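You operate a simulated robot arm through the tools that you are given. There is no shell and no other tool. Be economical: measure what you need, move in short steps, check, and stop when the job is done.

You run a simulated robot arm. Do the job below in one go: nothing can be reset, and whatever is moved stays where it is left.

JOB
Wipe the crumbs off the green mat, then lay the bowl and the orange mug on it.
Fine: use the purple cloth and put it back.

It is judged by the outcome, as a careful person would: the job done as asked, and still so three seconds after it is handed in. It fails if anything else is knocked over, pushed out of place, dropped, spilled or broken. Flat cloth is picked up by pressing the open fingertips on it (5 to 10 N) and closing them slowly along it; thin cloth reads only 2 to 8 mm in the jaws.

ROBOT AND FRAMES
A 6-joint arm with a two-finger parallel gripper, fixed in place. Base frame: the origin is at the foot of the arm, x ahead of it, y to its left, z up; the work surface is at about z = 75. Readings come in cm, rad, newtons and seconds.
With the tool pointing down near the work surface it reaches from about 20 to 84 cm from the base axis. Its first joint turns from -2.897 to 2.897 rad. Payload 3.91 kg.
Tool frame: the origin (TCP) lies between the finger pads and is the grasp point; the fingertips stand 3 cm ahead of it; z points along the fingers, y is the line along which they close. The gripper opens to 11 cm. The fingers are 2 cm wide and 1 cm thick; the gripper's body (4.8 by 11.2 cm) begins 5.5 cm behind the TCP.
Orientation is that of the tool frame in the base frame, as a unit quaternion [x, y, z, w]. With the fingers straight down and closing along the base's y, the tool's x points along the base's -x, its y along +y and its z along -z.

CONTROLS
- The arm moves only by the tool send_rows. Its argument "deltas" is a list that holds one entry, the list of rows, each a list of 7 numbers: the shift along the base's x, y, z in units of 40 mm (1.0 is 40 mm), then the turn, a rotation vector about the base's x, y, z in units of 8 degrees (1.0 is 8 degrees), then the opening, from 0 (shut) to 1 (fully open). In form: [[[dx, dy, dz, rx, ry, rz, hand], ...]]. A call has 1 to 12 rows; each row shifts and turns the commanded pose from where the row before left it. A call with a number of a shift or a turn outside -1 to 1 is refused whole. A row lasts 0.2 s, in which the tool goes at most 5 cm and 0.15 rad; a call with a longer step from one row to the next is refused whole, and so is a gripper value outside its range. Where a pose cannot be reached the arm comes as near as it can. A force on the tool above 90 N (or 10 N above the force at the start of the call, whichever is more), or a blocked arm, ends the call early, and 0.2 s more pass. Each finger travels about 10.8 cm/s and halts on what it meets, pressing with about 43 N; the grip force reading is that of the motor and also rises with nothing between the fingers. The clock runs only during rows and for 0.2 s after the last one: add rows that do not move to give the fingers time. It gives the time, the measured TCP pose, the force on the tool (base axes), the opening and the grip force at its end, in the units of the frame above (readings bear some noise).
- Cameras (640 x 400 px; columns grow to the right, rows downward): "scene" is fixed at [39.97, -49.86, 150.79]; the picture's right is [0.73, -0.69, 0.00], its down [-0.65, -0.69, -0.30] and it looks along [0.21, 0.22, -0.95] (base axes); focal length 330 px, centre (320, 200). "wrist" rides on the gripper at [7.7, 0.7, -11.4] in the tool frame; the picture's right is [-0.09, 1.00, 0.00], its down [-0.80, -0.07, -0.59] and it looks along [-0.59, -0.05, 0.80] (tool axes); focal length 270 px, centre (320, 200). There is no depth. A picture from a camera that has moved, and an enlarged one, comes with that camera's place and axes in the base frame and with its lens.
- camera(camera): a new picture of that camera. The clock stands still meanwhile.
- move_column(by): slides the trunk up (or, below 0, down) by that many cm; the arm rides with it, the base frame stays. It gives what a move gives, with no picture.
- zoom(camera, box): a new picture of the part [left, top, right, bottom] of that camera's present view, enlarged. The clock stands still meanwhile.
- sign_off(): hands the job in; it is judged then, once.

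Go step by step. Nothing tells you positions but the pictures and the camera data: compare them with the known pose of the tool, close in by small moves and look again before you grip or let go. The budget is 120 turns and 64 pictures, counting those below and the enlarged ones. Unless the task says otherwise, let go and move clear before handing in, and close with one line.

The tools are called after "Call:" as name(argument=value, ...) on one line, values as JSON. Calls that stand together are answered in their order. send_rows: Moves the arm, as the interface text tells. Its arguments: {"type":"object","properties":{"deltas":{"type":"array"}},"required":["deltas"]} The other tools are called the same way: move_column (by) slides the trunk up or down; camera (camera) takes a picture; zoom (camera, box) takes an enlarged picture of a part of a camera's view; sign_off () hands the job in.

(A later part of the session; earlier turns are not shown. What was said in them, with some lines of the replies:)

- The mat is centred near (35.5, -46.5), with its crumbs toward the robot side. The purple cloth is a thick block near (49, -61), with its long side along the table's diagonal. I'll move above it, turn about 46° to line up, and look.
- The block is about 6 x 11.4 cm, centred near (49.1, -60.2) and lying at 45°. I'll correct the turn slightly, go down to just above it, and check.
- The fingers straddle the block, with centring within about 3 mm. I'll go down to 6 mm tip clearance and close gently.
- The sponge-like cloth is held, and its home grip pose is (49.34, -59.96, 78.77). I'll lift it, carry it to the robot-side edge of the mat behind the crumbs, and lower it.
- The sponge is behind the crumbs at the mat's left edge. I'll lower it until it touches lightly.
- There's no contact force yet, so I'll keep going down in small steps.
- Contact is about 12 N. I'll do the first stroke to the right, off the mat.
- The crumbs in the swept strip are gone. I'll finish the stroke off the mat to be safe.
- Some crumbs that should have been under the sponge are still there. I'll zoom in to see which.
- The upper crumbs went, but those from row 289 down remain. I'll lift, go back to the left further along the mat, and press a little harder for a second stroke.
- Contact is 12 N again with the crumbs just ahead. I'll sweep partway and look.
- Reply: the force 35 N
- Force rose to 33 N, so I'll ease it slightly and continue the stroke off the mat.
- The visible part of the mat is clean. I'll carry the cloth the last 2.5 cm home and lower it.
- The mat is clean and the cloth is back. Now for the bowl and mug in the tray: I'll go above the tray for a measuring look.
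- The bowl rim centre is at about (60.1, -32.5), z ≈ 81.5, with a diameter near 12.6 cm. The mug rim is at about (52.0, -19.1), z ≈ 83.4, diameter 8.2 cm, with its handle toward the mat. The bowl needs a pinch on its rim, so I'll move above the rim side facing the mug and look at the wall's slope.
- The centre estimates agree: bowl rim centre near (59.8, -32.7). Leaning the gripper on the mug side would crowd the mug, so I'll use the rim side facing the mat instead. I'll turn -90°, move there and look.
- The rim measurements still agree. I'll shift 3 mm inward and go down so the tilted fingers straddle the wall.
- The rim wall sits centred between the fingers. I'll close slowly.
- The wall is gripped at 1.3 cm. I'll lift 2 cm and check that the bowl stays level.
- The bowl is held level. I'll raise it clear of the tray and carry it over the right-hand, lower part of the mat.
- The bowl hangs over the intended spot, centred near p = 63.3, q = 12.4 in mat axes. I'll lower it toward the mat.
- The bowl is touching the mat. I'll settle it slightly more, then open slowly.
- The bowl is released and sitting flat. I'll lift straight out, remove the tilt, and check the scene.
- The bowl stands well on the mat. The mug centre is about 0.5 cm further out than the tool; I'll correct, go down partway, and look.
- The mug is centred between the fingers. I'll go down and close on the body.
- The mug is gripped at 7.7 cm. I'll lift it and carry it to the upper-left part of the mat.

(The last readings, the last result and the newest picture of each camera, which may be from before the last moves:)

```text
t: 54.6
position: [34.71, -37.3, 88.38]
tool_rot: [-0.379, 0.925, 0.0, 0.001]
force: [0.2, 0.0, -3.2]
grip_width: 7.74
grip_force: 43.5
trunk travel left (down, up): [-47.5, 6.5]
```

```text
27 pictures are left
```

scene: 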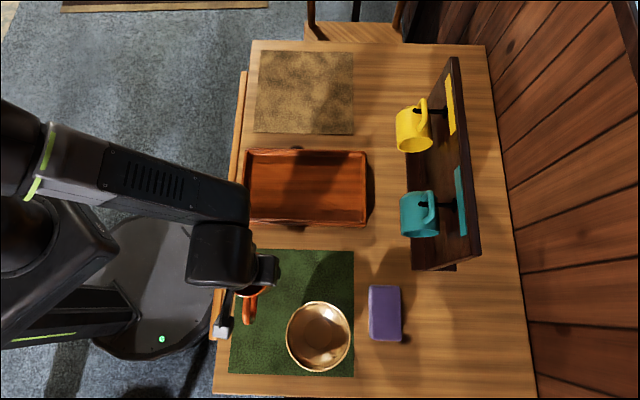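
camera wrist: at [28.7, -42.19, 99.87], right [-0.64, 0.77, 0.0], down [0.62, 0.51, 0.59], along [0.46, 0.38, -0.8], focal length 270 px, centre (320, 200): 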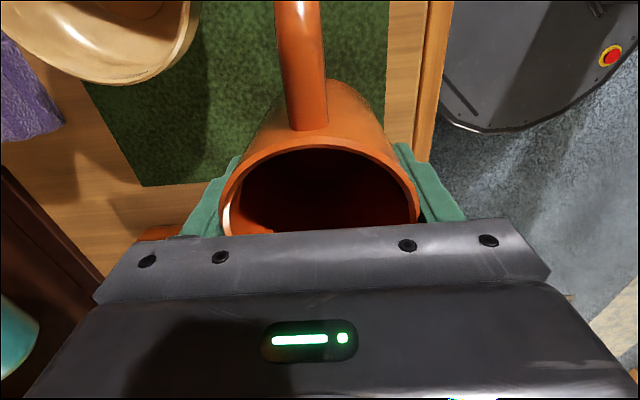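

I'll nudge the mug 1.4 cm further inside the mat and lower it.

Call:
send_rows(deltas=[[[0, -0.35, 0, 0, 0, 0, 0.6], [0, 0, -0.6, 0, 0, 0, 0.6], [0, 0, -0.6, 0, 0, 0, 0.6], [0, 0, -0.4, 0, 0, 0, 0.6], [0, 0, -0.05, 0, 0, 0, 0.6], [0, 0, 0, 0, 0, 0, 0.6]]])

Call:
send_rows(deltas=[[[0, 0, -0.05, 0, 0, 0, 0.6], [0, 0, 0, 0, 0, 0, 0.6]]])

Call:
send_rows(deltas=[[[0, 0, -0.04, 0, 0, 0, 0.6], [0, 0, 0, 0, 0, 0, 0.6]]])

```text
t: 56.0
position: [34.58, -38.57, 81.8]
tool_rot: [-0.379, 0.925, 0.0, 0.0]
force: [-0.2, 0.1, -2.8]
grip_width: 7.71
grip_force: 43.1
trunk travel left (down, up): [-47.5, 6.5]
```

```text
t: 56.6
position: [34.69, -38.78, 81.45]
tool_rot: [-0.379, 0.925, 0.0, 0.0]
force: [0.3, -0.6, -2.4]
grip_width: 7.73
grip_force: 42.9
trunk travel left (down, up): [-47.5, 6.5]
```

```text
t: 57.2
position: [34.69, -38.76, 81.33]
tool_rot: [-0.379, 0.925, 0.0, 0.0]
force: [0.4, 0.6, -2.6]
grip_width: 7.73
grip_force: 43.0
trunk travel left (down, up): [-47.5, 6.5]
```

Call:
send_rows(deltas=[[[0, 0, -0.04, 0, 0, 0, 0.6], [0, 0, 0, 0, 0, 0, 0.6]]])

Call:
send_rows(deltas=[[[0, 0, -0.03, 0, 0, 0, 0.6], [0, 0, 0, 0, 0, 0, 0.6]]])

```text
t: 57.8
position: [34.63, -38.72, 81.3]
tool_rot: [-0.379, 0.925, 0.0, 0.001]
force: [-0.3, 0.2, -3.0]
grip_width: 7.71
grip_force: 42.4
trunk travel left (down, up): [-47.5, 6.5]
```

```text
t: 58.4
position: [34.6, -38.73, 81.17]
tool_rot: [-0.38, 0.925, 0.001, -0.001]
force: [-0.5, 0.7, -1.2]
grip_width: 7.74
grip_force: 43.5
trunk travel left (down, up): [-47.5, 6.5]
```

Call:
send_rows(deltas=[[[0, 0, -0.03, 0, 0, 0, 0.6], [0, 0, 0, 0, 0, 0, 0.6]]])

```text
t: 59.0
position: [34.6, -38.62, 81.13]
tool_rot: [-0.38, 0.925, -0.001, 0.0]
force: [-2.9, -0.7, 14.8]
grip_width: 7.71
grip_force: 43.0
trunk travel left (down, up): [-47.5, 6.5]
```

The mug is down on the mat, with firm contact. I'll open slowly, lift clear, and check.

Call:
send_rows(deltas=[[[0, 0, 0.02, 0, 0, 0, 0.7], [0, 0, 0, 0, 0, 0, 0.74], [0, 0, 0, 0, 0, 0, 0.78], [0, 0, 0, 0, 0, 0, 0.84], [0, 0, 0, 0, 0, 0, 0.9], [0, 0, 0, 0, 0, 0, 0.9], [0, 0, 0.5, 0, 0, 0, 0.9], [0, 0, 0.9, 0, 0, 0, 0.9], [0, 0, 0.9, 0, 0, 0, 0.9], [0, 0, 0.9, 0, 0, 0, 0.9], [0, 0, 0.9, 0, 0, 0, 0.9], [0, 0, 0.9, 0, 0, 0, 0.9]]])

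Call:
send_rows(deltas=[[[0.5, 0.8, 0.3, 0, 0, 0, 0.9], [0.5, 0.8, 0.3, 0, 0, 0, 0.9], [0.5, 0.8, 0, 0, 0, 0, 0.9], [0.5, 0.8, 0, 0, 0, 0, 0.9], [0.4, 0.8, 0, 0, 0, 0, 0.9], [0.4, 0.8, 0, 0, 0, 0, 0.9], [0, 0, 0, 0, 0, 0, 0.9]]])

Call:
camera(camera="scene")

Call:
zoom(camera="scene", box=[210, 230, 420, 395])

```text
t: 61.6
position: [34.5, -38.68, 101.1]
tool_rot: [-0.38, 0.925, 0.0, 0.0]
force: [-0.1, 0.8, 0.0]
grip_width: 9.9
grip_force: 0.1
trunk travel left (down, up): [-47.5, 6.5]
```

```text
t: 63.2
position: [45.82, -19.3, 103.63]
tool_rot: [-0.38, 0.925, 0.0, 0.001]
force: [0.1, 0.9, -0.3]
grip_width: 9.89
grip_force: 0.1
trunk travel left (down, up): [-47.5, 6.5]
```

```text
26 pictures are left
```

scene: 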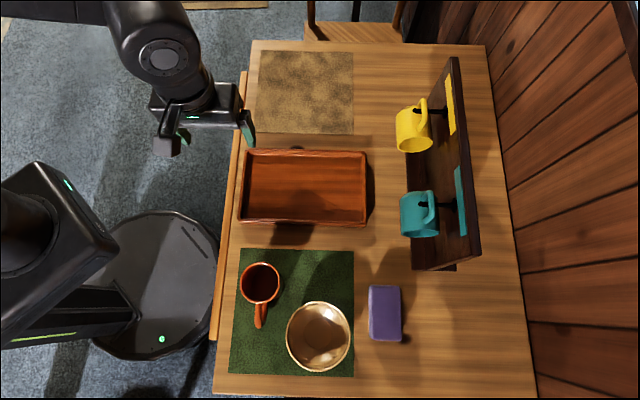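

```text
2.42 times, centred on (315, 312) of scene
camera zoom: at [39.97, -49.86, 150.79], right [0.73, -0.69, 0.0], down [-0.65, -0.69, -0.3], along [0.21, 0.22, -0.95], focal length 800 px, centre (332, -73)
```

zoom: 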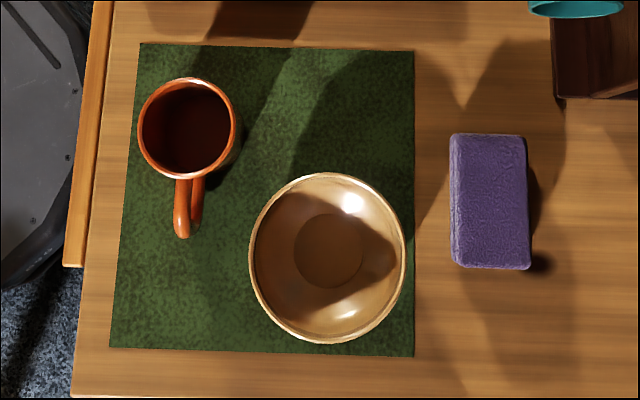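

The mat is clear of crumbs, the bowl and mug stand upright on it, the cloth is back in place, and the arm is clear. I'm handing in.

Call:
sign_off()

```text
The job is handed in.
```

I wiped the crumbs off the green mat with the purple cloth, put the cloth back where it was, and set the bowl and orange mug upright on the mat.
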